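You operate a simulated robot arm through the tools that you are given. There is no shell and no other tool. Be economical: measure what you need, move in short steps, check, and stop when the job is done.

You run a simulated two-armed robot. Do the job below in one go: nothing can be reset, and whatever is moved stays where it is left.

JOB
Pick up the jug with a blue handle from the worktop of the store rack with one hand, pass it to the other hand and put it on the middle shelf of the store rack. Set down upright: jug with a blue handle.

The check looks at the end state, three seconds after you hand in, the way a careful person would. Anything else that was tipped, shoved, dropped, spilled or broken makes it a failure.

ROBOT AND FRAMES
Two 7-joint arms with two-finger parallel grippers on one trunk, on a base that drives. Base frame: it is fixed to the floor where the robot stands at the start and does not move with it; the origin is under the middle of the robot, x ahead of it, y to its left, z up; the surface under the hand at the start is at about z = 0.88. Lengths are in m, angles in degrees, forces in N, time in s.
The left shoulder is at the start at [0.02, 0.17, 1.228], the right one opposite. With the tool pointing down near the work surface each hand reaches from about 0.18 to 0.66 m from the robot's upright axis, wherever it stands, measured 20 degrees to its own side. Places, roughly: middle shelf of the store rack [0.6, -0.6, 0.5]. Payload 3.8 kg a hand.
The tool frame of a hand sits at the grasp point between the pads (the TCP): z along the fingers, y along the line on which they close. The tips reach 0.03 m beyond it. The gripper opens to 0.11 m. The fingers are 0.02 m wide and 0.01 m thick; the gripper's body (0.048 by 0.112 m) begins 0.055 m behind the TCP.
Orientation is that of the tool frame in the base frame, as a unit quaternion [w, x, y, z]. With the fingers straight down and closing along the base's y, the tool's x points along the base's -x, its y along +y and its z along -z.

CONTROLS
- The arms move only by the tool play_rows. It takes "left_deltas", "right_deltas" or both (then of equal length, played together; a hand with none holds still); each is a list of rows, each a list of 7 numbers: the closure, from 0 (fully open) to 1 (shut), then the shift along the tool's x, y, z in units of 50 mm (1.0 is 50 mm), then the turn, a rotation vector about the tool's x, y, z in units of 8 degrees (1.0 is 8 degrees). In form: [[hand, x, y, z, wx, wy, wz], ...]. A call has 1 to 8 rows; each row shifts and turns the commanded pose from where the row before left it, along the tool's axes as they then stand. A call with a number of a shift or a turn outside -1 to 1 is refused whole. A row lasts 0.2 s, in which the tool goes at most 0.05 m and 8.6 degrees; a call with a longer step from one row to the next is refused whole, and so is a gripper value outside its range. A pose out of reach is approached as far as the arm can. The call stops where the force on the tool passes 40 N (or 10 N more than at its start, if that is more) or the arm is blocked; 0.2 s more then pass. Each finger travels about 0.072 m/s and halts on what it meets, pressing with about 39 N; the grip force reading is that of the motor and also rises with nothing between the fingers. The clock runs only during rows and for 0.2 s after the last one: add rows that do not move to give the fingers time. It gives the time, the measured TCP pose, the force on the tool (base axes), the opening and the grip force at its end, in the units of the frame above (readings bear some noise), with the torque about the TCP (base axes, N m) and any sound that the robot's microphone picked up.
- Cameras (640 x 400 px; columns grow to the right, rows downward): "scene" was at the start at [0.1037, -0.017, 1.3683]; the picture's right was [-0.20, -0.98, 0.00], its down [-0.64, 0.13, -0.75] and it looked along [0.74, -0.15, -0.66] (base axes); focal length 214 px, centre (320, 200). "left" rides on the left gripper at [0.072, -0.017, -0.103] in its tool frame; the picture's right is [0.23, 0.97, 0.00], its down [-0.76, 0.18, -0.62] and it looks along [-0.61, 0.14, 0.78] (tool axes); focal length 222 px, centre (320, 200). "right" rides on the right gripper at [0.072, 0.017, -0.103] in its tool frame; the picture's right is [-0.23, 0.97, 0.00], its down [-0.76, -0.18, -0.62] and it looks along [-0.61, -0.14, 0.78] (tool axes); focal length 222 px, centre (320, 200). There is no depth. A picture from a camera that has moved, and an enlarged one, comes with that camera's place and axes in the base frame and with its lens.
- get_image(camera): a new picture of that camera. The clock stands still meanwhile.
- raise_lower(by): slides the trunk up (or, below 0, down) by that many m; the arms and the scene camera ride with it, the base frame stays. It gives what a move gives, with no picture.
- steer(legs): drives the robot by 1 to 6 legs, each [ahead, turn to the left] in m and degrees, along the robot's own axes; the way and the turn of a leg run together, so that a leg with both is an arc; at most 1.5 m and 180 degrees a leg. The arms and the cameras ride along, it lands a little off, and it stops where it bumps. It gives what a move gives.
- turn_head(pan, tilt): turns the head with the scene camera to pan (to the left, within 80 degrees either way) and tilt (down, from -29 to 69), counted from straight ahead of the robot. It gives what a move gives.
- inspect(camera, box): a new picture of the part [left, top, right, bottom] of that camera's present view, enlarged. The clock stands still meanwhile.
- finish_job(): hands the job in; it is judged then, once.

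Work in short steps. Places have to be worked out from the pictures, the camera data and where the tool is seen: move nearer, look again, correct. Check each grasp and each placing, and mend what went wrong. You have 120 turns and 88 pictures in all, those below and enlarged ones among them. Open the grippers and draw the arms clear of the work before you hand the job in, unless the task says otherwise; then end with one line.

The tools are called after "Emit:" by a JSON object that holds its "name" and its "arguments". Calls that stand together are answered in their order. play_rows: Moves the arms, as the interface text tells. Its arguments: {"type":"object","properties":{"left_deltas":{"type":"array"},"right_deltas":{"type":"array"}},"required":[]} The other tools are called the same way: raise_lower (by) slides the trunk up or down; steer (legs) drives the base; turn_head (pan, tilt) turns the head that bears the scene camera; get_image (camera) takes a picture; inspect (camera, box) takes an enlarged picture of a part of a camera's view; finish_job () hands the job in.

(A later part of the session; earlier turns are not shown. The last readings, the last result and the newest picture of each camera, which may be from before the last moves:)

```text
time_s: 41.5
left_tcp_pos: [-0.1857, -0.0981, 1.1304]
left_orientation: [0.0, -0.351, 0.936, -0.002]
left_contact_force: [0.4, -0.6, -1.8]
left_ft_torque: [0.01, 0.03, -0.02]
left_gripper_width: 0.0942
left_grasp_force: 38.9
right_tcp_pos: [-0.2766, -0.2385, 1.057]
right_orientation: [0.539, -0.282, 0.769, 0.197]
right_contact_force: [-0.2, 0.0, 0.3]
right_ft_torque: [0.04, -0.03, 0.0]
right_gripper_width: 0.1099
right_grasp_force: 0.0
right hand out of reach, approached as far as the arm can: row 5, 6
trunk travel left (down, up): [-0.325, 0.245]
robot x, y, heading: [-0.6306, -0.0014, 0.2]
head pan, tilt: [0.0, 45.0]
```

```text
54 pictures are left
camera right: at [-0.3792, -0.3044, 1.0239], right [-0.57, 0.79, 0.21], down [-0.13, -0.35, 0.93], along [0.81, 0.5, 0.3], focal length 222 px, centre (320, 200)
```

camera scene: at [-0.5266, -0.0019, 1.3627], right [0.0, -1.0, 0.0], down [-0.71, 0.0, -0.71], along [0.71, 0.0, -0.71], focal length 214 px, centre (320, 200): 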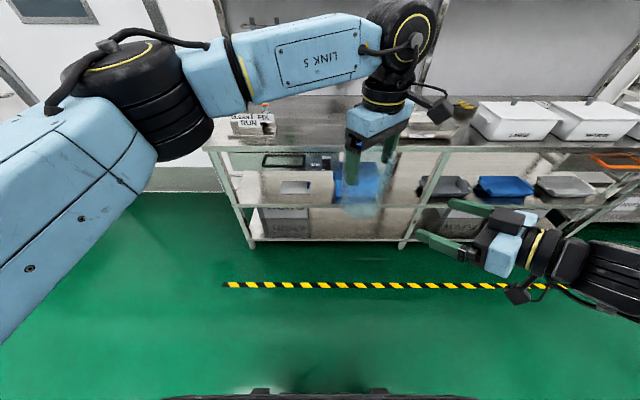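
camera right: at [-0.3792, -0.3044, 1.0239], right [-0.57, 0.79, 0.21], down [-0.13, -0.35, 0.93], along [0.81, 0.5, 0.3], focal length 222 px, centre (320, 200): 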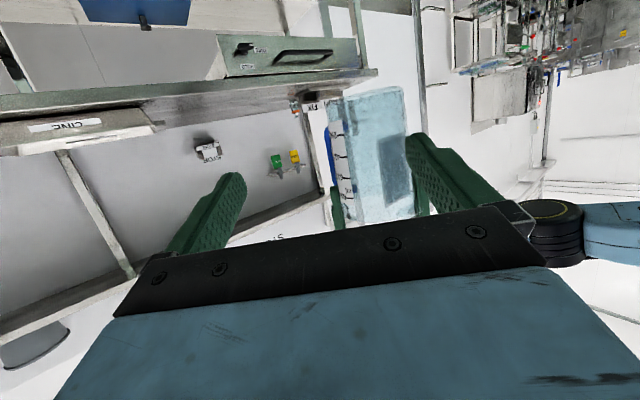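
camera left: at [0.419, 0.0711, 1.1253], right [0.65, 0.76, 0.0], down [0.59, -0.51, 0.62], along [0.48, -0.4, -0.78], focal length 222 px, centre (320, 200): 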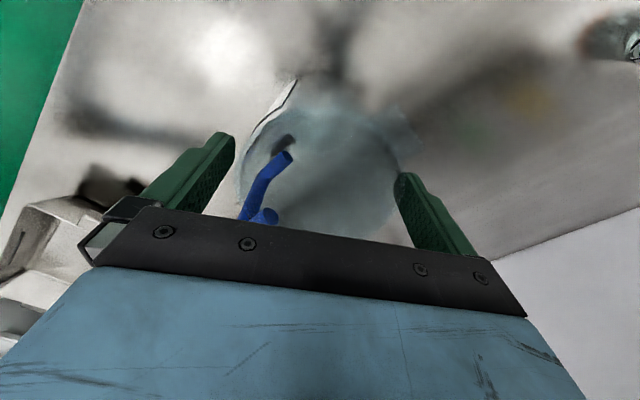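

The right arm stops a bit short inward, so I'll bring the jug to it, onto the right hand's approach line.

Emit:
{"name": "play_rows", "arguments": {"left_deltas": [[0.6, 0.19, -0.327, 0, 0, 0, 0], [0.6, 0.19, -0.327, 0, 0, 0, 0], [0.6, 0.19, -0.327, 0, 0, 0, 0], [0.6, 0, 0, 0, 0, 0, 0]]}}

Emit:
{"name": "get_image", "arguments": {"camera": "right"}}

```text
time_s: 42.5
left_tcp_pos: [-0.1756, -0.1517, 1.1291]
left_orientation: [0.0, -0.35, 0.937, 0.0]
left_contact_force: [-1.0, -0.2, -0.5]
left_ft_torque: [-0.01, 0.04, 0.05]
left_gripper_width: 0.0941
left_grasp_force: 38.8
right_tcp_pos: [-0.2762, -0.2384, 1.0572]
right_orientation: [0.537, -0.283, 0.77, 0.198]
right_contact_force: [0.3, 0.3, -0.4]
right_ft_torque: [0.0, 0.0, -0.02]
right_gripper_width: 0.1098
right_grasp_force: 0.0
trunk travel left (down, up): [-0.325, 0.245]
robot x, y, heading: [-0.6303, -0.003, 0.6]
head pan, tilt: [0.0, 45.0]
```

```text
53 pictures are left
camera right: at [-0.3795, -0.3041, 1.024], right [-0.57, 0.79, 0.21], down [-0.13, -0.35, 0.93], along [0.81, 0.5, 0.3], focal length 222 px, centre (320, 200)
```

right: 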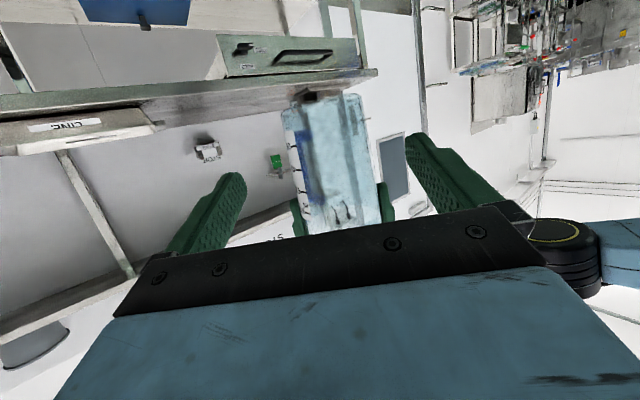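

The jug is now on the right hand's axis. I'll advance horizontally partway and check.

Emit:
{"name": "play_rows", "arguments": {"right_deltas": [[0, -0.18, 0, 0.458, 0, 0, 0], [0, -0.18, 0, 0.458, 0, 0, 0], [0, -0.18, 0, 0.458, 0, 0, 0], [0, 0, 0, 0, 0, 0, 0]]}}

Emit:
{"name": "get_image", "arguments": {"camera": "right"}}

Emit:
{"name": "inspect", "arguments": {"camera": "scene", "box": [300, 60, 560, 300]}}

```text
time_s: 43.5
left_tcp_pos: [-0.1766, -0.1528, 1.1295]
left_orientation: [0.001, -0.349, 0.937, -0.001]
left_contact_force: [0.2, 0.1, -1.3]
left_ft_torque: [-0.01, 0.04, -0.02]
left_gripper_width: 0.0943
left_grasp_force: 39.3
right_tcp_pos: [-0.237, -0.2131, 1.0713]
right_orientation: [0.531, -0.301, 0.77, 0.186]
right_contact_force: [0.1, 0.7, -0.5]
right_ft_torque: [0.03, 0.02, -0.04]
right_gripper_width: 0.11
right_grasp_force: 0.1
right hand out of reach, approached as far as the arm can: row 1, 2, 3
trunk travel left (down, up): [-0.325, 0.245]
robot x, y, heading: [-0.6281, -0.0033, 0.1]
head pan, tilt: [0.0, 45.0]
```

```text
52 pictures are left
camera right: at [-0.3378, -0.2816, 1.0402], right [-0.59, 0.79, 0.18], down [-0.13, -0.31, 0.94], along [0.8, 0.53, 0.28], focal length 222 px, centre (320, 200)
```

right: 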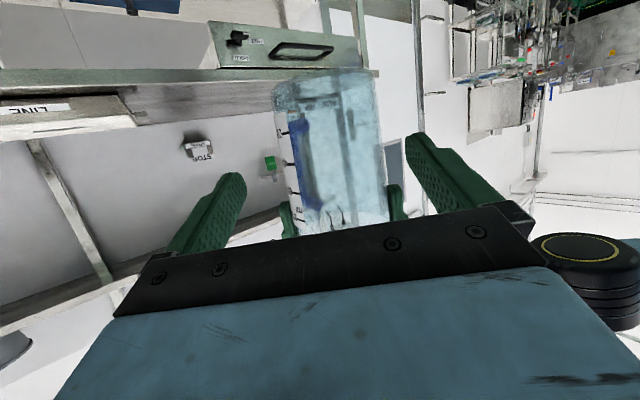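

```text
1.67 times, centred on (430, 180) of scene
camera zoom: at [-0.528, -0.0029, 1.3628], right [0.0, -1.0, 0.0], down [-0.71, 0.0, -0.71], along [0.71, 0.0, -0.71], focal length 358 px, centre (137, 233)
```

zoom: 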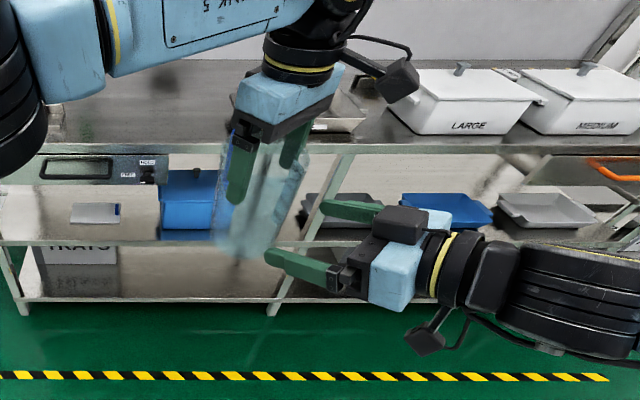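

The right arm is at a joint limit, so I'll keep it still and carry the jug into its open fingers with the left. First a lateral fix, 12 mm up, and half the travel.

Emit:
{"name": "play_rows", "arguments": {"left_deltas": [[0.6, 0, -0.106, -0.24, 0, 0, 0], [0.6, 0.3, 0, 0, 0, 0, 0], [0.6, 0.3, 0, 0, 0, 0, 0], [0.6, 0, 0, 0, 0, 0, 0]]}}

Emit:
{"name": "get_image", "arguments": {"camera": "right"}}

Emit:
{"name": "inspect", "arguments": {"camera": "scene", "box": [300, 60, 560, 300]}}

```text
time_s: 44.5
left_tcp_pos: [-0.1949, -0.1773, 1.1406]
left_orientation: [0.0, -0.35, 0.937, -0.001]
left_contact_force: [-0.1, -0.1, -1.3]
left_ft_torque: [-0.03, 0.04, -0.02]
left_gripper_width: 0.0944
left_grasp_force: 38.8
right_tcp_pos: [-0.2359, -0.2124, 1.0712]
right_orientation: [0.531, -0.302, 0.769, 0.187]
right_contact_force: [-0.7, 0.1, -0.1]
right_ft_torque: [0.04, -0.01, -0.01]
right_gripper_width: 0.1101
right_grasp_force: 0.2
trunk travel left (down, up): [-0.325, 0.245]
robot x, y, heading: [-0.6276, -0.0043, 0.2]
head pan, tilt: [0.0, 45.0]
```

```text
50 pictures are left
camera right: at [-0.3369, -0.2809, 1.0401], right [-0.59, 0.79, 0.18], down [-0.13, -0.31, 0.94], along [0.8, 0.53, 0.28], focal length 222 px, centre (320, 200)
```

right: 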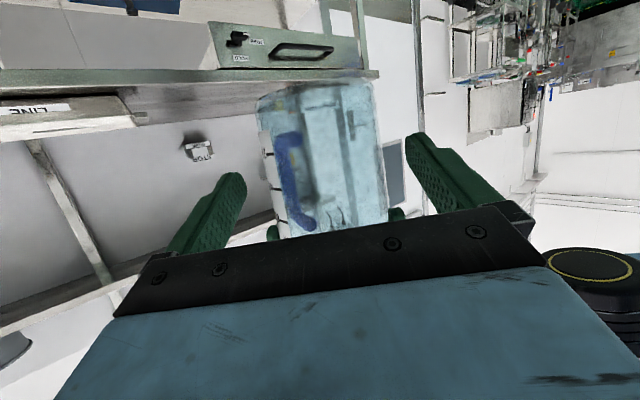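

```text
1.67 times, centred on (430, 180) of scene
camera zoom: at [-0.5268, -0.0017, 1.3627], right [0.01, -1.0, 0.0], down [-0.71, 0.0, -0.71], along [0.71, 0.0, -0.71], focal length 358 px, centre (137, 233)
```

zoom: 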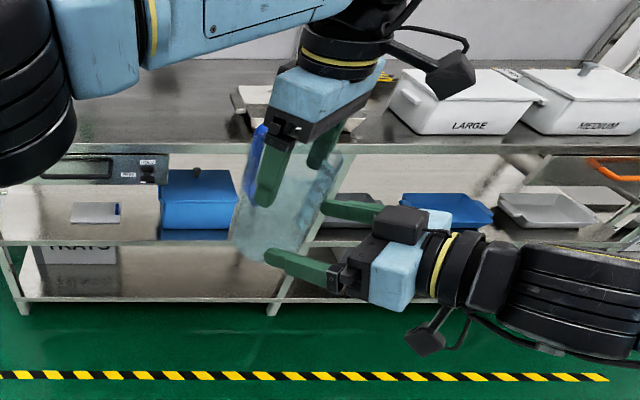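

The alignment looks good. I'll carry the jug the rest of the way in, slowly.

Emit:
{"name": "play_rows", "arguments": {"left_deltas": [[0.6, 0.22, -0.01, 0, 0, 0, 0], [0.6, 0.22, 0, 0, 0, 0, 0], [0.6, 0.22, 0, 0, 0, 0, 0], [0.6, 0.22, 0, 0, 0, 0, 0], [0.6, 0, 0, 0, 0, 0, 0]]}}

Emit:
{"name": "get_image", "arguments": {"camera": "right"}}

Emit:
{"name": "inspect", "arguments": {"camera": "scene", "box": [300, 60, 560, 300]}}

```text
time_s: 45.7
left_tcp_pos: [-0.2092, -0.1877, 1.1462]
left_orientation: [0.002, -0.352, 0.936, -0.001]
left_contact_force: [0.0, -0.2, -0.8]
left_ft_torque: [-0.02, 0.05, 0.0]
left_gripper_width: 0.0945
left_grasp_force: 39.6
left hand out of reach, approached as far as the arm can: row 2, 3, 4
right_tcp_pos: [-0.2352, -0.2124, 1.0717]
right_orientation: [0.532, -0.301, 0.769, 0.186]
right_contact_force: [0.1, 0.7, 0.3]
right_ft_torque: [0.02, -0.01, -0.01]
right_gripper_width: 0.1099
right_grasp_force: 0.1
trunk travel left (down, up): [-0.325, 0.245]
robot x, y, heading: [-0.6267, -0.0023, 0.3]
head pan, tilt: [0.0, 45.0]
```

```text
48 pictures are left
camera right: at [-0.3371, -0.2811, 1.0401], right [-0.59, 0.79, 0.18], down [-0.13, -0.31, 0.94], along [0.8, 0.53, 0.28], focal length 222 px, centre (320, 200)
```

right: 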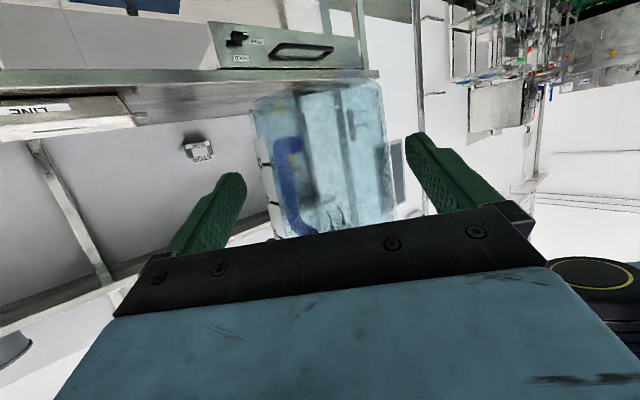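

```text
1.67 times, centred on (430, 180) of scene
camera zoom: at [-0.527, -0.002, 1.3628], right [0.0, -1.0, 0.0], down [-0.71, 0.0, -0.71], along [0.71, 0.0, -0.71], focal length 358 px, centre (137, 233)
```

zoom: 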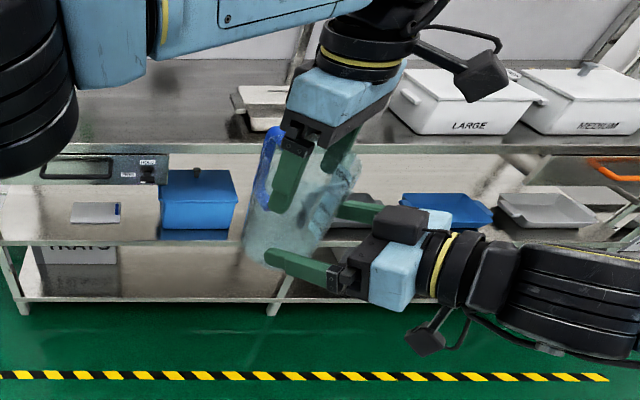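

Both arms drifted upward as they approached their limits, so a higher handover point should suit them better. I'll back the jug out slightly and raise both hands by 0.10 m together.

Emit:
{"name": "play_rows", "arguments": {"left_deltas": [[0.6, -0.35, 0, 0, 0, 0, 0], [0.6, -0.35, 0, 0, 0, 0, 0], [0.6, 0, 0, -0.5, 0, 0, 0], [0.6, 0, 0, -0.5, 0, 0, 0], [0.6, 0, 0, -0.5, 0, 0, 0], [0.6, 0, 0, -0.5, 0, 0, 0], [0.6, 0, 0, 0, 0, 0, 0]], "right_deltas": [[0, 0, 0, 0, 0, 0, 0], [0, 0, 0, 0, 0, 0, 0], [0, -0.465, -0.016, -0.184, 0, 0, 0], [0, -0.465, -0.016, -0.184, 0, 0, 0], [0, -0.465, -0.016, -0.184, 0, 0, 0], [0, -0.465, -0.016, -0.184, 0, 0, 0], [0, 0, 0, 0, 0, 0, 0.25]]}}

```text
time_s: 47.3
left_tcp_pos: [-0.1748, -0.1517, 1.2217]
left_orientation: [0.0, -0.35, 0.937, -0.001]
left_contact_force: [-0.3, 0.1, -2.6]
left_ft_torque: [-0.03, 0.07, 0.0]
left_gripper_width: 0.0943
left_grasp_force: 39.2
left hand out of reach, approached as far as the arm can: row 5, 6
right_tcp_pos: [-0.2242, -0.2068, 1.1693]
right_orientation: [0.535, -0.268, 0.774, 0.207]
right_contact_force: [0.9, -0.2, -0.9]
right_ft_torque: [0.0, -0.04, 0.0]
right_gripper_width: 0.11
right_grasp_force: 0.1
trunk travel left (down, up): [-0.325, 0.245]
robot x, y, heading: [-0.6312, -0.001, 0.4]
head pan, tilt: [0.0, 45.0]
```

I'll test how far the right hand can advance at this height: first a lateral and height correction, then forward.

Emit:
{"name": "play_rows", "arguments": {"right_deltas": [[0, 0.32, 0.206, 0.116, 0, 0, -0.25], [0, -0.14, 0, 0.397, 0, 0, 0], [0, 0, 0, 0, 0, 0, 0]]}}

Emit:
{"name": "get_image", "arguments": {"camera": "right"}}

```text
time_s: 48.1
left_tcp_pos: [-0.1763, -0.1521, 1.2227]
left_orientation: [0.002, -0.35, 0.937, -0.002]
left_contact_force: [-0.5, -0.1, -1.8]
left_ft_torque: [-0.01, 0.03, 0.05]
left_gripper_width: 0.0945
left_grasp_force: 38.7
right_tcp_pos: [-0.2169, -0.1845, 1.1537]
right_orientation: [0.537, -0.283, 0.77, 0.197]
right_contact_force: [-0.1, 0.0, -0.4]
right_ft_torque: [-0.01, 0.01, 0.01]
right_gripper_width: 0.11
right_grasp_force: 0.1
trunk travel left (down, up): [-0.325, 0.245]
robot x, y, heading: [-0.6284, -0.0024, 0.3]
head pan, tilt: [0.0, 45.0]
```

```text
46 pictures are left
camera right: at [-0.3198, -0.25, 1.12], right [-0.57, 0.79, 0.21], down [-0.13, -0.35, 0.93], along [0.81, 0.5, 0.3], focal length 222 px, centre (320, 200)
```

right: 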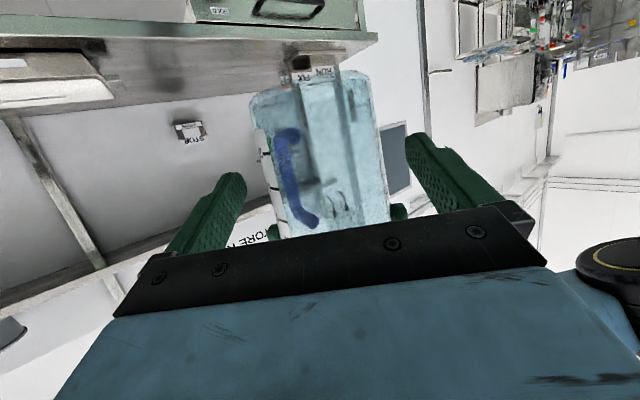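

The right arm can move forward here, and it's aligned within 2 mm with the grip height about 60 mm above the base. I'll advance the last 42 mm.

Emit:
{"name": "play_rows", "arguments": {"right_deltas": [[0, -0.072, -0.009, 0.198, 0, 0, 0], [0, -0.072, -0.009, 0.198, 0, 0, 0], [0, -0.072, -0.009, 0.198, 0, 0, 0], [0, -0.072, 0, 0.198, 0, 0, 0], [0, 0, 0, 0, 0, 0, 0]]}}

Emit:
{"name": "get_image", "arguments": {"camera": "right"}}

Emit:
{"name": "inspect", "arguments": {"camera": "scene", "box": [300, 60, 560, 300]}}

```text
time_s: 49.3
left_tcp_pos: [-0.1777, -0.1526, 1.2219]
left_orientation: [0.001, -0.35, 0.937, -0.001]
left_contact_force: [0.0, -0.3, -1.3]
left_ft_torque: [-0.04, 0.01, 0.0]
left_gripper_width: 0.0943
left_grasp_force: 39.1
right_tcp_pos: [-0.1831, -0.1585, 1.1552]
right_orientation: [0.538, -0.282, 0.769, 0.197]
right_contact_force: [0.2, -0.2, 0.1]
right_ft_torque: [-0.02, 0.03, 0.0]
right_gripper_width: 0.1103
right_grasp_force: 0.0
trunk travel left (down, up): [-0.325, 0.245]
robot x, y, heading: [-0.6257, -0.0024, 0.3]
head pan, tilt: [0.0, 45.0]
```

```text
45 pictures are left
camera right: at [-0.2868, -0.2237, 1.121], right [-0.57, 0.79, 0.21], down [-0.13, -0.35, 0.93], along [0.81, 0.5, 0.3], focal length 222 px, centre (320, 200)
```

right: 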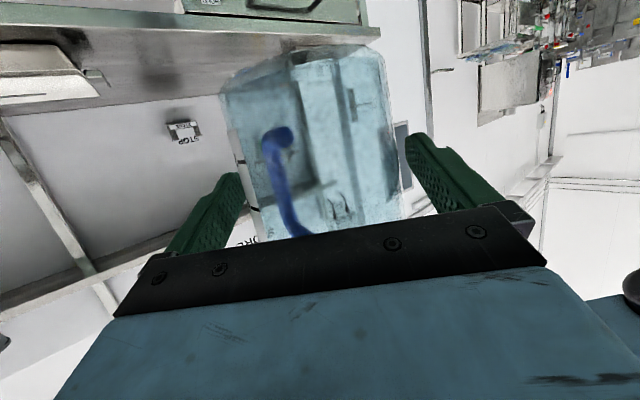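

```text
1.67 times, centred on (430, 180) of scene
camera zoom: at [-0.5272, -0.0021, 1.3628], right [0.0, -1.0, 0.0], down [-0.71, 0.0, -0.71], along [0.71, 0.0, -0.71], focal length 358 px, centre (137, 233)
```

zoom: 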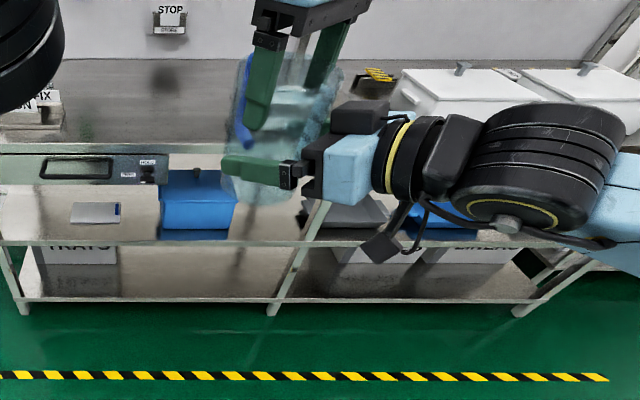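

The right fingers straddle the lower body without touching it. I'll close the right hand now.

Emit:
{"name": "play_rows", "arguments": {"right_deltas": [[0.15, 0, 0, 0, 0, 0, 0], [0.3, 0, 0, 0, 0, 0, 0], [0.5, 0, 0, 0, 0, 0, 0], [0.8, 0, 0, 0, 0, 0, 0], [0.8, 0, 0, 0, 0, 0, 0]]}}

Emit:
{"name": "inspect", "arguments": {"camera": "scene", "box": [340, 60, 480, 200]}}

```text
time_s: 50.5
left_tcp_pos: [-0.175, -0.1511, 1.2218]
left_orientation: [0.0, -0.349, 0.937, -0.002]
left_contact_force: [-0.1, -0.1, -1.8]
left_ft_torque: [-0.15, -0.07, -0.1]
left_gripper_width: 0.0942
left_grasp_force: 39.4
right_tcp_pos: [-0.1836, -0.1588, 1.1554]
right_orientation: [0.538, -0.282, 0.769, 0.197]
right_contact_force: [1.1, 0.4, 0.3]
right_ft_torque: [0.04, 0.16, 0.14]
right_gripper_width: 0.0897
right_grasp_force: 38.9
trunk travel left (down, up): [-0.325, 0.245]
robot x, y, heading: [-0.6316, -0.0047, 0.5]
head pan, tilt: [0.0, 45.0]
```

```text
2.86 times, centred on (410, 130) of scene
camera zoom: at [-0.527, -0.002, 1.3628], right [0.0, -1.0, 0.0], down [-0.71, 0.0, -0.71], along [0.71, 0.0, -0.71], focal length 613 px, centre (63, 400)
```

zoom: 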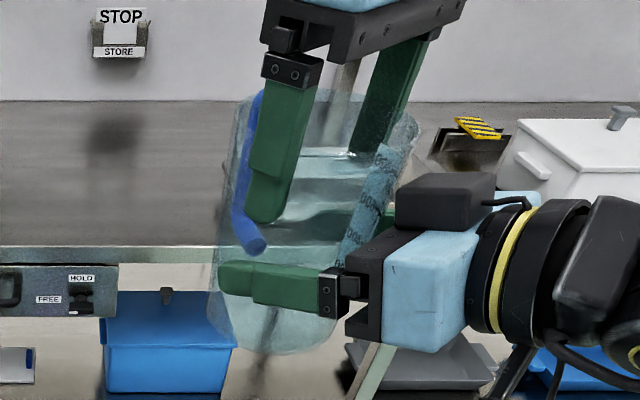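

The right hand holds at 89.7 mm. I'll open the left hand and check that the right keeps the jug.

Emit:
{"name": "play_rows", "arguments": {"left_deltas": [[0.3, 0, 0, 0, 0, 0, 0], [0.1, 0, 0, 0, 0, 0, 0], [0, 0, 0, 0, 0, 0, 0], [0, 0, 0, 0, 0, 0, 0]], "right_deltas": [[0.8, 0, 0, 0, 0, 0, 0], [0.8, 0, 0, 0, 0, 0, 0], [0.8, 0, 0, 0, 0, 0, 0], [0.8, 0, 0, 0, 0, 0, 0]]}}

Emit:
{"name": "get_image", "arguments": {"camera": "left"}}

```text
time_s: 51.5
left_tcp_pos: [-0.1759, -0.1504, 1.2231]
left_orientation: [0.001, -0.351, 0.937, -0.002]
left_contact_force: [-0.6, 0.3, 1.0]
left_ft_torque: [0.03, 0.01, 0.01]
left_gripper_width: 0.1102
left_grasp_force: 0.1
right_tcp_pos: [-0.1829, -0.1583, 1.1547]
right_orientation: [0.538, -0.282, 0.769, 0.198]
right_contact_force: [-0.4, 0.2, -0.1]
right_ft_torque: [-0.04, 0.05, 0.02]
right_gripper_width: 0.0897
right_grasp_force: 38.9
trunk travel left (down, up): [-0.325, 0.245]
robot x, y, heading: [-0.6322, -0.0014, 0.0]
head pan, tilt: [0.0, 45.0]
```

```text
42 pictures are left
camera left: at [-0.2192, -0.2116, 1.3255], right [-0.81, 0.59, 0.0], down [0.46, 0.64, 0.62], along [0.37, 0.5, -0.78], focal length 222 px, centre (320, 200)
```

left: 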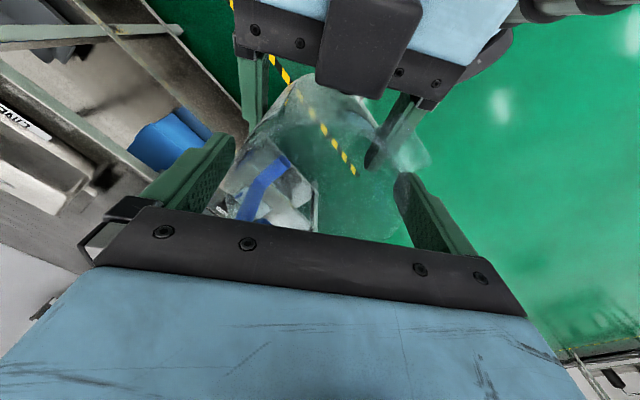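

The jug is free in the left hand and held by the right. I'll try moving the left straight up in small steps.

Emit:
{"name": "play_rows", "arguments": {"left_deltas": [[0, 0, 0, -0.2, 0, 0, 0], [0, 0, 0, -0.2, 0, 0, 0]]}}

```text
time_s: 52.1
left_tcp_pos: [-0.1721, -0.1417, 1.2421]
left_orientation: [0.001, -0.349, 0.937, -0.001]
left_contact_force: [-0.6, -0.7, 0.3]
left_ft_torque: [0.02, -0.01, -0.04]
left_gripper_width: 0.1101
left_grasp_force: 0.1
left hand out of reach, approached as far as the arm can: row 1, 2
right_tcp_pos: [-0.1838, -0.1578, 1.1557]
right_orientation: [0.539, -0.282, 0.769, 0.197]
right_contact_force: [0.6, -0.3, -0.3]
right_ft_torque: [-0.02, 0.05, 0.01]
right_gripper_width: 0.0895
right_grasp_force: 39.1
trunk travel left (down, up): [-0.325, 0.245]
robot x, y, heading: [-0.6305, -0.0029, 0.4]
head pan, tilt: [0.0, 45.0]
```

The left hand is rising cleanly, with a slight forward drift and no contact. I'll continue up while following that drift.

Emit:
{"name": "play_rows", "arguments": {"left_deltas": [[0, -0.15, -0.05, -0.25, 0, 0, 0], [0, -0.15, -0.02, -0.25, 0, 0, 0], [0, -0.15, 0, -0.25, 0, 0, 0]]}}

Emit:
{"name": "inspect", "arguments": {"camera": "scene", "box": [320, 20, 500, 200]}}

```text
time_s: 52.9
left_tcp_pos: [-0.1619, -0.1181, 1.2728]
left_orientation: [0.0, -0.35, 0.937, -0.002]
left_contact_force: [1.1, 0.2, 0.1]
left_ft_torque: [0.03, 0.0, -0.01]
left_gripper_width: 0.1098
left_grasp_force: 0.0
left hand out of reach, approached as far as the arm can: row 1, 2, 3
right_tcp_pos: [-0.1825, -0.1592, 1.1541]
right_orientation: [0.538, -0.281, 0.77, 0.196]
right_contact_force: [0.1, -0.5, -1.8]
right_ft_torque: [-0.05, 0.03, 0.0]
right_gripper_width: 0.09
right_grasp_force: 39.6
trunk travel left (down, up): [-0.325, 0.245]
robot x, y, heading: [-0.6289, -0.0012, 0.4]
head pan, tilt: [0.0, 45.0]
```

```text
2.22 times, centred on (410, 110) of scene
camera zoom: at [-0.527, -0.0016, 1.3628], right [0.01, -1.0, 0.0], down [-0.71, 0.0, -0.71], along [0.71, 0.0, -0.71], focal length 477 px, centre (120, 400)
```

zoom: 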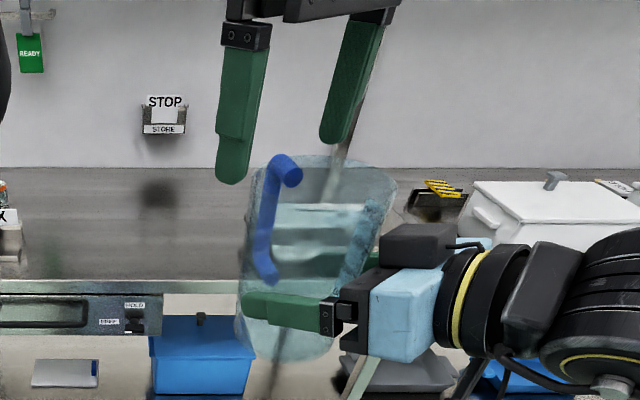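

The left hand is above the rim. I'll withdraw it up and to the left.

Emit:
{"name": "play_rows", "arguments": {"left_deltas": [[0, -0.2, 0.2, -0.4, 0, 0, 0], [0, -0.3, 0.3, -0.4, 0, 0, 0], [0, -0.55, 0.64, 0, 0, 0, 0], [0, -0.55, 0.64, 0, 0, 0, 0], [0, -0.55, 0.64, 0, 0, 0, 0], [0, -0.55, 0.64, 0, 0, 0, 0], [0, -0.55, 0.64, 0, 0, 0, 0]]}}

Emit:
{"name": "get_image", "arguments": {"camera": "scene"}}

```text
time_s: 54.5
left_tcp_pos: [-0.1599, 0.1287, 1.3107]
left_orientation: [0.001, -0.351, 0.937, -0.001]
left_contact_force: [-0.8, -0.7, -0.6]
left_ft_torque: [-0.01, -0.03, -0.01]
left_gripper_width: 0.1101
left_grasp_force: 0.1
right_tcp_pos: [-0.1837, -0.1561, 1.1549]
right_orientation: [0.538, -0.283, 0.769, 0.197]
right_contact_force: [0.1, 0.0, -1.5]
right_ft_torque: [0.0, 0.03, 0.02]
right_gripper_width: 0.0895
right_grasp_force: 38.9
trunk travel left (down, up): [-0.325, 0.245]
robot x, y, heading: [-0.6336, -0.0025, 0.3]
head pan, tilt: [0.0, 45.0]
```

```text
40 pictures are left
camera scene: at [-0.5273, -0.0003, 1.3628], right [0.01, -1.0, 0.0], down [-0.71, 0.0, -0.71], along [0.71, 0.0, -0.71], focal length 214 px, centre (320, 200)
```

scene: 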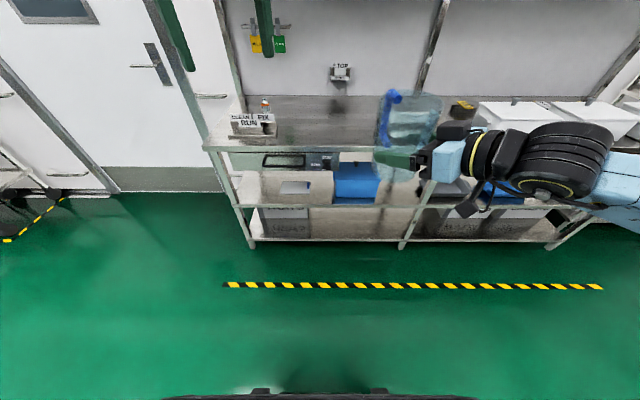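

The handover is complete and the right hand holds the jug upright. I'll move it out to the right and yaw it to point straight ahead, ready to go into the rack.

Emit:
{"name": "play_rows", "arguments": {"right_deltas": [[0.8, 0.363, -0.449, -0.539, 0, 0, 0], [0.8, 0.363, -0.449, -0.539, 0, 0, 0], [0.8, 0.363, -0.449, -0.539, 0, 0, 0], [0.8, 0.363, -0.449, -0.539, 0, 0, 0], [0.8, 0.363, -0.449, -0.539, 0, 0, 0], [0.8, 0.363, -0.449, -0.539, 0, 0, 0], [0.8, 0.363, -0.449, -0.539, 0, 0, 0], [0.8, 0, 0, 0, 0, 0, 0]]}}

Emit:
{"name": "play_rows", "arguments": {"right_deltas": [[0.8, 0, 0, 0, 0.78, 0, 0.285], [0.8, 0, 0, 0, 0.78, 0, 0.285], [0.8, 0, 0, 0, 0.78, 0, 0.285], [0.8, 0, 0, 0, 0.78, 0, 0.285], [0.8, 0, 0, 0, 0.78, 0, 0.285], [0.8, 0, 0, 0, 0.78, 0, 0.285], [0.8, 0, 0, 0, 0, 0, 0]]}}

Emit:
{"name": "turn_head", "arguments": {"pan": -35, "tilt": 40}}

Emit:
{"name": "get_image", "arguments": {"camera": "scene"}}

```text
time_s: 56.3
left_tcp_pos: [-0.1597, 0.1295, 1.3122]
left_orientation: [0.0, -0.351, 0.937, -0.001]
left_contact_force: [0.3, -0.4, 0.4]
left_ft_torque: [-0.01, -0.02, -0.02]
left_gripper_width: 0.1101
left_grasp_force: 0.0
right_tcp_pos: [-0.2515, -0.42, 1.1006]
right_orientation: [0.539, -0.282, 0.769, 0.197]
right_contact_force: [-0.3, -0.2, -2.4]
right_ft_torque: [-0.02, 0.04, 0.03]
right_gripper_width: 0.0898
right_grasp_force: 38.7
trunk travel left (down, up): [-0.325, 0.245]
robot x, y, heading: [-0.6295, -0.0036, 0.2]
head pan, tilt: [0.0, 45.0]
```

```text
time_s: 57.9
left_tcp_pos: [-0.1596, 0.128, 1.3116]
left_orientation: [0.001, -0.351, 0.937, -0.001]
left_contact_force: [0.4, 0.3, 0.2]
left_ft_torque: [-0.01, 0.04, -0.01]
left_gripper_width: 0.1101
left_grasp_force: 0.0
right_tcp_pos: [-0.2588, -0.4382, 1.1021]
right_orientation: [0.574, -0.002, 0.819, 0.002]
right_contact_force: [0.6, -0.4, -1.2]
right_ft_torque: [0.03, 0.04, 0.01]
right_gripper_width: 0.0896
right_grasp_force: 38.7
right hand out of reach, approached as far as the arm can: row 3, 4
trunk travel left (down, up): [-0.325, 0.245]
robot x, y, heading: [-0.6269, -0.0004, 0.6]
head pan, tilt: [0.0, 45.0]
```

```text
time_s: 58.9
left_tcp_pos: [-0.1592, 0.1275, 1.3117]
left_orientation: [0.001, -0.35, 0.937, -0.001]
left_contact_force: [-1.0, -0.5, 0.7]
left_ft_torque: [0.01, 0.01, 0.0]
left_gripper_width: 0.11
left_grasp_force: 0.1
right_tcp_pos: [-0.2578, -0.4371, 1.1014]
right_orientation: [0.574, -0.002, 0.819, 0.002]
right_contact_force: [0.5, -0.2, -1.9]
right_ft_torque: [0.02, 0.03, 0.01]
right_gripper_width: 0.0896
right_grasp_force: 38.9
trunk travel left (down, up): [-0.325, 0.245]
robot x, y, heading: [-0.6329, -0.0038, 0.3]
head pan, tilt: [-35.0, 40.0]
```

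```text
39 pictures are left
camera scene: at [-0.5383, -0.0508, 1.37], right [-0.57, -0.82, 0.0], down [-0.53, 0.37, -0.77], along [0.63, -0.44, -0.64], focal length 214 px, centre (320, 200)
```

scene: 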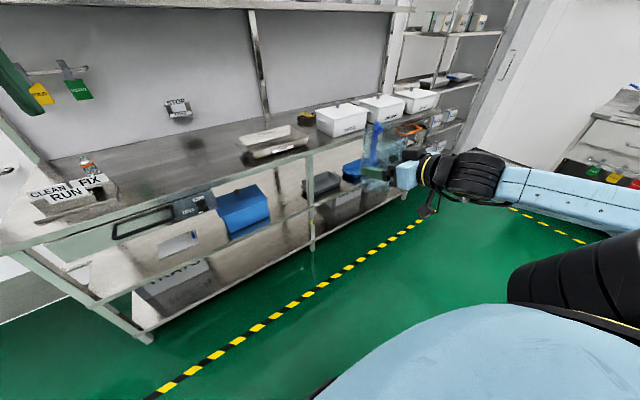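

The jug is pointing straight ahead at y≈-0.437. I'll lower the trunk fully, then lower the arm toward shelf height while still clear of the rack.

Emit:
{"name": "raise_lower", "arguments": {"by": -0.32}}

Emit:
{"name": "play_rows", "arguments": {"right_deltas": [[0.8, 0.6, 0, 0.22, 0, 0, 0], [0.8, 0.6, 0, 0.22, 0, 0, 0], [0.8, 0.6, 0, 0.22, 0, 0, 0], [0.8, 0.6, 0, 0.22, 0, 0, 0], [0.8, 0.6, 0, 0.22, 0, 0, 0], [0.8, 0, 0, 0, 0, 0, 0]]}}

Emit:
{"name": "get_image", "arguments": {"camera": "scene"}}

```text
time_s: 62.1
left_tcp_pos: [-0.1594, 0.1284, 0.992]
left_orientation: [0.0, -0.35, 0.937, -0.001]
left_contact_force: [0.7, 0.0, -0.3]
left_ft_torque: [-0.02, 0.01, -0.03]
left_gripper_width: 0.1097
left_grasp_force: 0.0
right_tcp_pos: [-0.259, -0.4374, 0.782]
right_orientation: [0.573, -0.003, 0.82, 0.002]
right_contact_force: [-0.4, 0.1, -0.9]
right_ft_torque: [-0.01, 0.06, -0.01]
right_gripper_width: 0.0899
right_grasp_force: 39.4
trunk travel left (down, up): [-0.005, 0.565]
robot x, y, heading: [-0.6299, -0.0015, 0.4]
head pan, tilt: [-35.0, 40.0]
```

```text
time_s: 63.5
left_tcp_pos: [-0.159, 0.1283, 0.9912]
left_orientation: [0.001, -0.35, 0.937, -0.001]
left_contact_force: [-0.1, 0.5, 0.4]
left_ft_torque: [-0.01, 0.02, 0.01]
left_gripper_width: 0.11
left_grasp_force: 0.1
right_tcp_pos: [-0.2814, -0.4622, 0.6592]
right_orientation: [0.573, -0.003, 0.82, 0.002]
right_contact_force: [0.7, 0.5, -2.1]
right_ft_torque: [-0.02, 0.04, -0.02]
right_gripper_width: 0.0896
right_grasp_force: 39.1
right hand out of reach, approached as far as the arm can: row 3, 4, 5
trunk travel left (down, up): [-0.005, 0.565]
robot x, y, heading: [-0.6323, -0.0005, 0.4]
head pan, tilt: [-35.0, 40.0]
```

```text
38 pictures are left
camera scene: at [-0.5385, -0.0508, 1.05], right [-0.57, -0.82, 0.0], down [-0.53, 0.37, -0.77], along [0.63, -0.44, -0.64], focal length 214 px, centre (320, 200)
```

scene: 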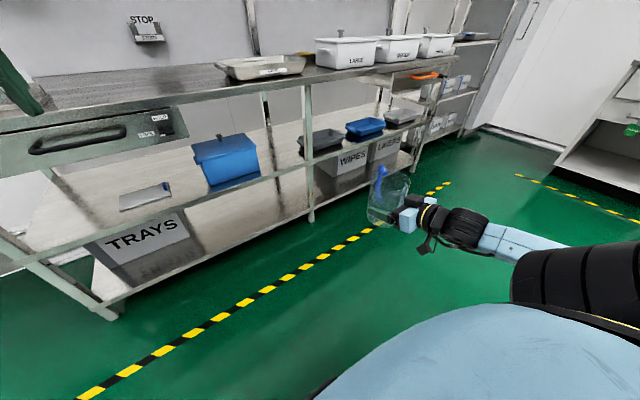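

Reach improves as the arm extends outward. I'll try extending forward and down.

Emit:
{"name": "play_rows", "arguments": {"right_deltas": [[0.8, 0.11, 0, 0.573, 0, 0, 0], [0.8, 0.11, 0, 0.573, 0, 0, 0], [0.8, 0.11, 0, 0.573, 0, 0, 0], [0.8, 0.11, 0, 0.573, 0, 0, 0], [0.8, 0, 0, 0, 0, 0, 0]]}}

```text
time_s: 64.7
left_tcp_pos: [-0.1587, 0.1269, 0.9917]
left_orientation: [0.001, -0.35, 0.937, -0.001]
left_contact_force: [-0.1, -0.4, 0.2]
left_ft_torque: [0.02, 0.03, 0.02]
left_gripper_width: 0.1102
left_grasp_force: 0.0
right_tcp_pos: [-0.2364, -0.4985, 0.6679]
right_orientation: [0.573, -0.003, 0.82, 0.004]
right_contact_force: [-0.4, -1.0, -1.8]
right_ft_torque: [0.03, 0.06, 0.01]
right_gripper_width: 0.0899
right_grasp_force: 38.4
right hand out of reach, approached as far as the arm can: row 1, 2, 3, 4
trunk travel left (down, up): [-0.005, 0.565]
robot x, y, heading: [-0.6265, -0.0069, 0.2]
head pan, tilt: [-35.0, 40.0]
```

Pointing inward makes it easier for this arm. I'll yaw the hand 32° to the left, then lower; later I can turn the base to the right to compensate.

Emit:
{"name": "play_rows", "arguments": {"right_deltas": [[0.8, 0, 0, 0, -0.94, 0, -0.342], [0.8, 0, 0, 0, -0.94, 0, -0.342], [0.8, 0, 0, 0, -0.94, 0, -0.342], [0.8, 0, 0, 0, -0.94, 0, -0.342], [0.8, 0.47, 0, 0.17, 0, 0, 0], [0.8, 0.47, 0, 0.17, 0, 0, 0], [0.8, 0.47, 0, 0.17, 0, 0, 0], [0.8, 0, 0, 0, 0, 0, 0]]}}

Emit:
{"name": "get_image", "arguments": {"camera": "scene"}}

```text
time_s: 66.5
left_tcp_pos: [-0.1595, 0.1288, 0.9918]
left_orientation: [0.0, -0.351, 0.936, -0.001]
left_contact_force: [0.7, 1.1, 0.8]
left_ft_torque: [0.01, 0.01, 0.02]
left_gripper_width: 0.11
left_grasp_force: 0.0
right_tcp_pos: [-0.2371, -0.5007, 0.5929]
right_orientation: [0.551, -0.229, 0.786, 0.161]
right_contact_force: [-0.2, -0.6, -1.5]
right_ft_torque: [-0.01, 0.05, -0.05]
right_gripper_width: 0.0897
right_grasp_force: 39.1
trunk travel left (down, up): [-0.005, 0.565]
robot x, y, heading: [-0.6286, -0.0003, 0.4]
head pan, tilt: [-35.0, 40.0]
```

```text
37 pictures are left
camera scene: at [-0.5384, -0.0509, 1.05], right [-0.57, -0.82, 0.0], down [-0.53, 0.37, -0.77], along [0.63, -0.44, -0.64], focal length 214 px, centre (320, 200)
```

scene: 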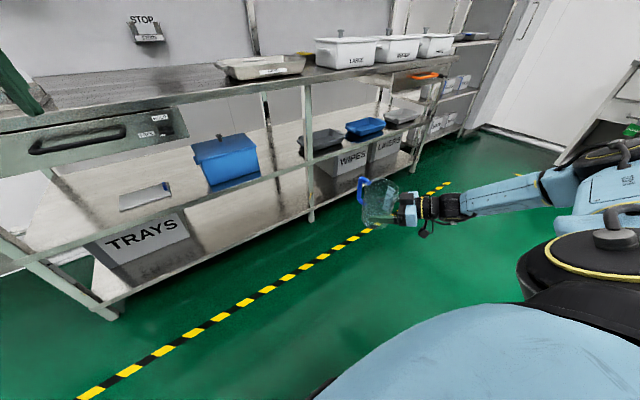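

With the hand yawed, it reaches z=0.593 without limits. I'll extend forward 0.12 m, then unwind 16° of the yaw to see whether the arm accepts it.

Emit:
{"name": "play_rows", "arguments": {"right_deltas": [[0.8, -0.22, -0.3235, 0.458, 0, 0, 0], [0.8, -0.22, -0.3235, 0.458, 0, 0, 0], [0.8, -0.22, -0.3235, 0.458, 0, 0, 0], [0.8, -0.22, -0.3235, 0.458, 0, 0, 0], [0.8, 0, 0, 0, 0, 0, 0]]}}

Emit:
{"name": "play_rows", "arguments": {"right_deltas": [[0.8, 0, 0, 0, 0.47, 0, 0.171], [0.8, 0, 0, 0, 0.47, 0, 0.171], [0.8, 0, 0, 0, 0.47, 0, 0.171], [0.8, 0, 0, 0, 0.47, 0, 0.171], [0.8, 0, 0, 0, 0, 0, 0]]}}

```text
time_s: 67.7
left_tcp_pos: [-0.1596, 0.1282, 0.9914]
left_orientation: [0.0, -0.35, 0.937, 0.0]
left_contact_force: [0.4, 0.1, -0.5]
left_ft_torque: [0.01, -0.01, 0.0]
left_gripper_width: 0.1101
left_grasp_force: 0.0
right_tcp_pos: [-0.118, -0.5024, 0.6035]
right_orientation: [0.55, -0.229, 0.787, 0.161]
right_contact_force: [0.1, 0.1, -1.6]
right_ft_torque: [0.0, 0.02, 0.02]
right_gripper_width: 0.0898
right_grasp_force: 39.1
trunk travel left (down, up): [-0.005, 0.565]
robot x, y, heading: [-0.6298, -0.0019, 0.4]
head pan, tilt: [-35.0, 40.0]
```

```text
time_s: 68.9
left_tcp_pos: [-0.1589, 0.129, 0.992]
left_orientation: [0.0, -0.35, 0.937, -0.001]
left_contact_force: [-0.1, 0.2, -0.3]
left_ft_torque: [0.0, 0.0, 0.0]
left_gripper_width: 0.1102
left_grasp_force: 0.0
right_tcp_pos: [-0.1179, -0.5025, 0.6033]
right_orientation: [0.567, -0.116, 0.811, 0.082]
right_contact_force: [-0.1, -0.4, -1.1]
right_ft_torque: [0.01, 0.03, 0.0]
right_gripper_width: 0.0896
right_grasp_force: 38.9
trunk travel left (down, up): [-0.005, 0.565]
robot x, y, heading: [-0.629, -0.0044, 0.4]
head pan, tilt: [-35.0, 40.0]
```

Extended, the arm accepts the smaller yaw. I'll unwind another 11° and shift inward 0.05 m.

Emit:
{"name": "play_rows", "arguments": {"right_deltas": [[0.8, 0, 0, 0, 0.47, 0, 0.171], [0.8, 0, 0, 0, 0.47, 0, 0.171], [0.8, 0, 0, 0, 0.47, 0, 0.171], [0.8, 0, 0.35, 0, 0, 0, 0], [0.8, 0, 0.35, 0, 0, 0, 0], [0.8, 0, 0.35, 0, 0, 0, 0], [0.8, 0, 0, 0, 0, 0, 0]]}}

Emit:
{"name": "get_image", "arguments": {"camera": "scene"}}

```text
time_s: 70.5
left_tcp_pos: [-0.1607, 0.1277, 0.9918]
left_orientation: [0.0, -0.35, 0.937, -0.001]
left_contact_force: [-0.6, 0.1, 0.1]
left_ft_torque: [0.0, 0.01, -0.01]
left_gripper_width: 0.1101
left_grasp_force: 0.0
right_tcp_pos: [-0.124, -0.445, 0.6045]
right_orientation: [0.573, -0.074, 0.815, 0.052]
right_contact_force: [-1.1, -0.3, -0.7]
right_ft_torque: [-0.02, 0.06, -0.01]
right_gripper_width: 0.0898
right_grasp_force: 38.9
right hand out of reach, approached as far as the arm can: row 2, 3
trunk travel left (down, up): [-0.005, 0.565]
robot x, y, heading: [-0.6315, -0.0012, 0.4]
head pan, tilt: [-35.0, 40.0]
```

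```text
36 pictures are left
camera scene: at [-0.5384, -0.0508, 1.05], right [-0.57, -0.82, 0.0], down [-0.53, 0.37, -0.77], along [0.63, -0.44, -0.64], focal length 214 px, centre (320, 200)
```

scene: 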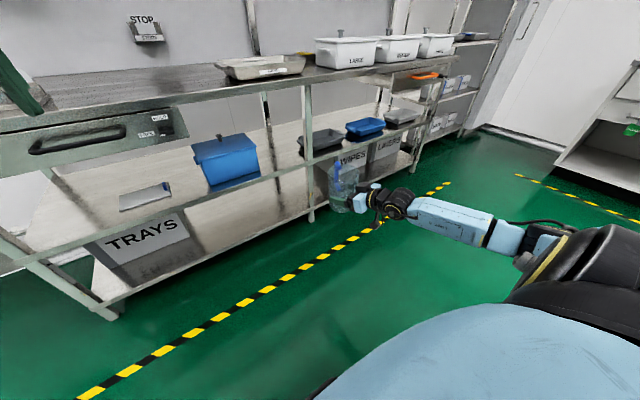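

The hand's yaw is now 10°, the jug is upright, and the TCP is at y=-0.445. I'll measure the target gap precisely from this view.

Emit:
{"name": "inspect", "arguments": {"camera": "scene", "box": [180, 80, 380, 240]}}

```text
2.50 times, centred on (280, 160) of scene
camera zoom: at [-0.5384, -0.0508, 1.05], right [-0.57, -0.82, 0.0], down [-0.53, 0.37, -0.77], along [0.63, -0.44, -0.64], focal length 536 px, centre (420, 300)
```

zoom: 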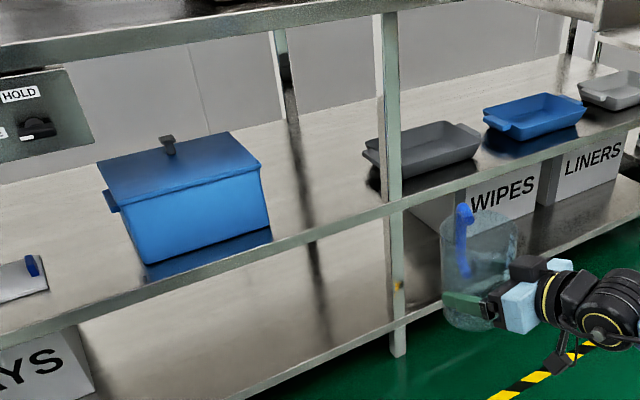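

The gap's centre is at y≈-0.43 and the shelf edge at x≈0.278. Before driving in, I'll raise and retract the left hand so it stays well clear of the things on the worktop.

Emit:
{"name": "play_rows", "arguments": {"left_deltas": [[0, 0, 0, -0.9, 0, 0, 0], [0, 0, 0, -0.9, 0, 0, 0], [0, 0, 0, -0.9, 0, 0, 0], [0, 0.5, 0.43, -0.5, 0, 0, 0], [0, 0.5, 0.43, -0.5, 0, 0, 0], [0, 0.5, 0.43, 0, 0, 0, 0]]}}

Emit:
{"name": "turn_head", "arguments": {"pan": -20, "tilt": 30}}

Emit:
{"name": "get_image", "arguments": {"camera": "scene"}}

```text
time_s: 71.9
left_tcp_pos: [-0.268, 0.1297, 1.1641]
left_orientation: [0.0, -0.349, 0.937, -0.001]
left_contact_force: [-0.1, 0.0, 0.9]
left_ft_torque: [0.04, -0.02, 0.04]
left_gripper_width: 0.1098
left_grasp_force: 0.1
left hand out of reach, approached as far as the arm can: row 3, 4, 5
right_tcp_pos: [-0.1246, -0.4437, 0.6043]
right_orientation: [0.572, -0.075, 0.815, 0.053]
right_contact_force: [0.3, 0.0, -1.6]
right_ft_torque: [0.01, 0.02, 0.02]
right_gripper_width: 0.0895
right_grasp_force: 39.0
trunk travel left (down, up): [-0.005, 0.565]
robot x, y, heading: [-0.6289, -0.0034, 0.1]
head pan, tilt: [-35.0, 40.0]
```

```text
time_s: 72.6
left_tcp_pos: [-0.2655, 0.1281, 1.1633]
left_orientation: [0.0, -0.35, 0.937, -0.001]
left_contact_force: [0.2, 0.4, 0.7]
left_ft_torque: [-0.01, 0.01, 0.05]
left_gripper_width: 0.11
left_grasp_force: 0.1
right_tcp_pos: [-0.1237, -0.4444, 0.6054]
right_orientation: [0.572, -0.074, 0.815, 0.053]
right_contact_force: [0.6, 0.9, -1.5]
right_ft_torque: [0.03, 0.03, -0.02]
right_gripper_width: 0.0898
right_grasp_force: 38.7
trunk travel left (down, up): [-0.005, 0.565]
robot x, y, heading: [-0.63, -0.0049, 0.2]
head pan, tilt: [-20.0, 30.0]
```

```text
34 pictures are left
camera scene: at [-0.5232, -0.033, 1.0653], right [-0.34, -0.94, 0.0], down [-0.47, 0.17, -0.87], along [0.81, -0.29, -0.5], focal length 214 px, centre (320, 200)
```

scene: 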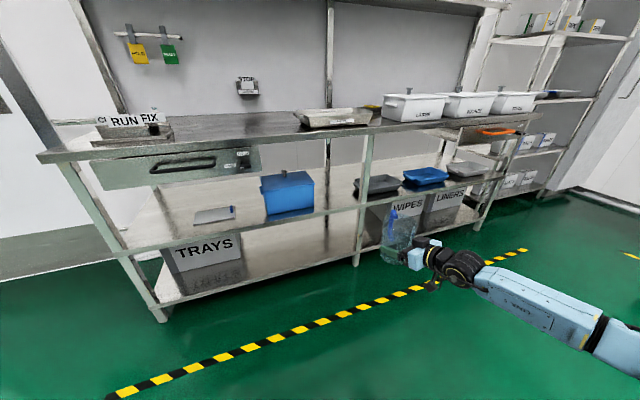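

Everything is clear. I'll drive ahead partway, stopping short of the rack edge.

Emit:
{"name": "steer", "arguments": {"legs": [[0.26, 0]]}}

Emit:
{"name": "turn_head", "arguments": {"pan": -35, "tilt": 40}}

Emit:
{"name": "get_image", "arguments": {"camera": "scene"}}

Emit:
{"name": "get_image", "arguments": {"camera": "right"}}

```text
time_s: 74.5
left_tcp_pos: [-0.0003, 0.1307, 1.1626]
left_orientation: [0.0, -0.35, 0.937, -0.001]
left_contact_force: [0.3, 0.4, -0.9]
left_ft_torque: [0.01, 0.02, -0.01]
left_gripper_width: 0.11
left_grasp_force: 0.1
right_tcp_pos: [0.1431, -0.4436, 0.6042]
right_orientation: [0.572, -0.074, 0.815, 0.053]
right_contact_force: [0.6, -0.5, -1.5]
right_ft_torque: [0.01, 0.03, 0.0]
right_gripper_width: 0.0896
right_grasp_force: 39.1
trunk travel left (down, up): [-0.005, 0.565]
robot x, y, heading: [-0.3635, 0.0017, 0.2]
head pan, tilt: [-20.0, 30.0]
```

```text
time_s: 75.3
left_tcp_pos: [0.0008, 0.1308, 1.1629]
left_orientation: [0.001, -0.35, 0.937, 0.0]
left_contact_force: [0.8, 0.6, 0.4]
left_ft_torque: [0.01, 0.03, -0.02]
left_gripper_width: 0.1102
left_grasp_force: 0.0
right_tcp_pos: [0.1429, -0.4446, 0.6047]
right_orientation: [0.572, -0.074, 0.815, 0.053]
right_contact_force: [-0.6, -0.7, -2.2]
right_ft_torque: [0.03, 0.03, 0.0]
right_gripper_width: 0.0895
right_grasp_force: 39.3
trunk travel left (down, up): [-0.005, 0.565]
robot x, y, heading: [-0.3616, 0.0005, 0.2]
head pan, tilt: [-35.0, 40.0]
```

```text
33 pictures are left
camera scene: at [-0.2721, -0.0497, 1.0501], right [-0.57, -0.82, 0.0], down [-0.53, 0.37, -0.77], along [0.63, -0.44, -0.64], focal length 214 px, centre (320, 200)
```

scene: 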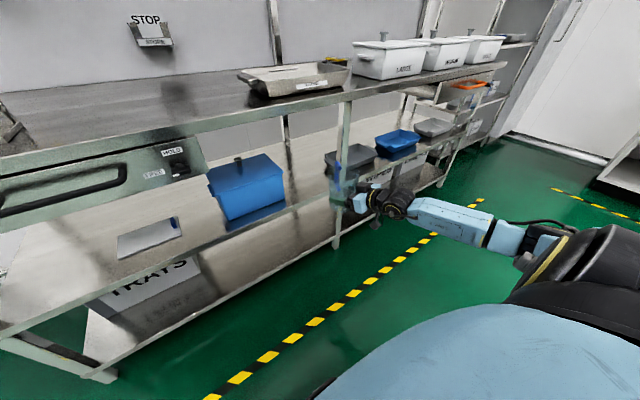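

```text
32 pictures are left
camera right: at [0.0194, -0.4492, 0.5707], right [-0.1, 0.97, 0.21], down [-0.29, -0.23, 0.93], along [0.95, 0.03, 0.31], focal length 222 px, centre (320, 200)
```

right: 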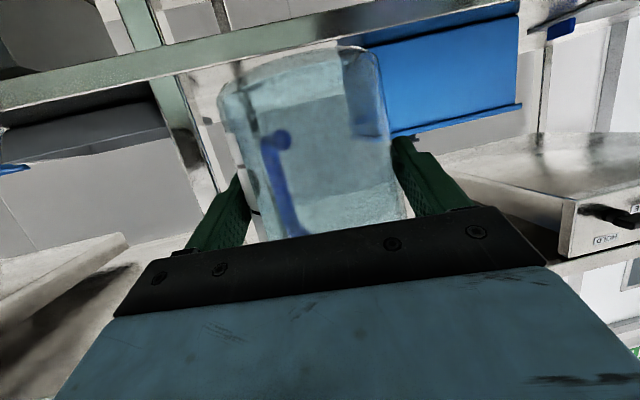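

The path lines up: the post and grey tray are to the right, the blue box to the left, and the shelf edge at about z=0.50–0.507, below the jug base at 0.542. I'll drive in the rest of the way.

Emit:
{"name": "steer", "arguments": {"legs": [[0.12, 0]]}}

Emit:
{"name": "inspect", "arguments": {"camera": "scene", "box": [220, 80, 460, 280]}}

Emit:
{"name": "get_image", "arguments": {"camera": "right"}}

```text
time_s: 76.5
left_tcp_pos: [0.1204, 0.1314, 1.1623]
left_orientation: [0.0, -0.351, 0.937, -0.001]
left_contact_force: [-1.1, 0.3, 0.4]
left_ft_torque: [-0.04, 0.03, -0.01]
left_gripper_width: 0.11
left_grasp_force: 0.0
right_tcp_pos: [0.2605, -0.4417, 0.6052]
right_orientation: [0.572, -0.074, 0.815, 0.052]
right_contact_force: [1.1, 0.5, -1.6]
right_ft_torque: [-0.01, 0.0, 0.0]
right_gripper_width: 0.0895
right_grasp_force: 39.1
trunk travel left (down, up): [-0.005, 0.565]
robot x, y, heading: [-0.2418, 0.0008, -0.0]
head pan, tilt: [-35.0, 40.0]
```

```text
2.00 times, centred on (340, 180) of scene
camera zoom: at [-0.1525, -0.0492, 1.05], right [-0.57, -0.82, 0.0], down [-0.53, 0.37, -0.77], along [0.63, -0.44, -0.64], focal length 429 px, centre (280, 240)
```

zoom: 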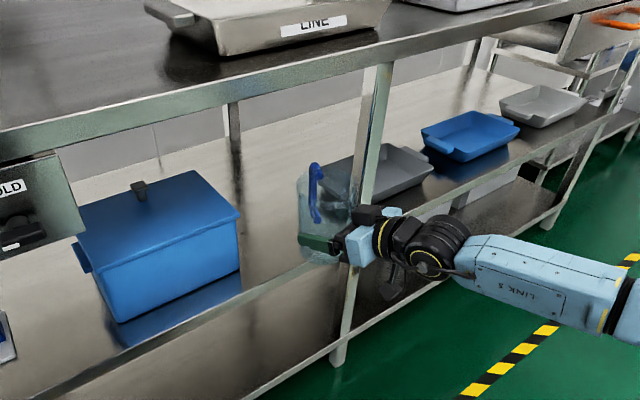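

```text
30 pictures are left
camera right: at [0.1393, -0.4483, 0.5706], right [-0.1, 0.97, 0.21], down [-0.29, -0.24, 0.93], along [0.95, 0.03, 0.31], focal length 222 px, centre (320, 200)
```

right: 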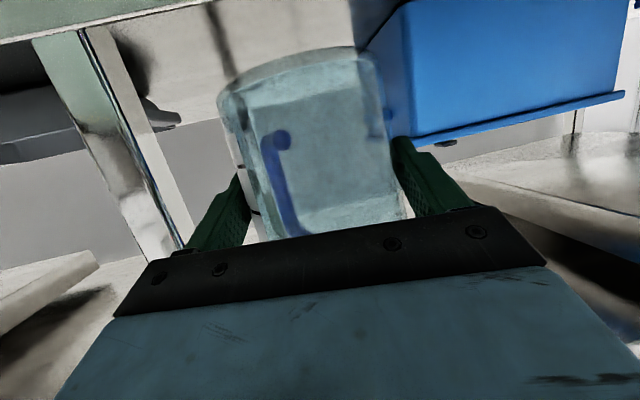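

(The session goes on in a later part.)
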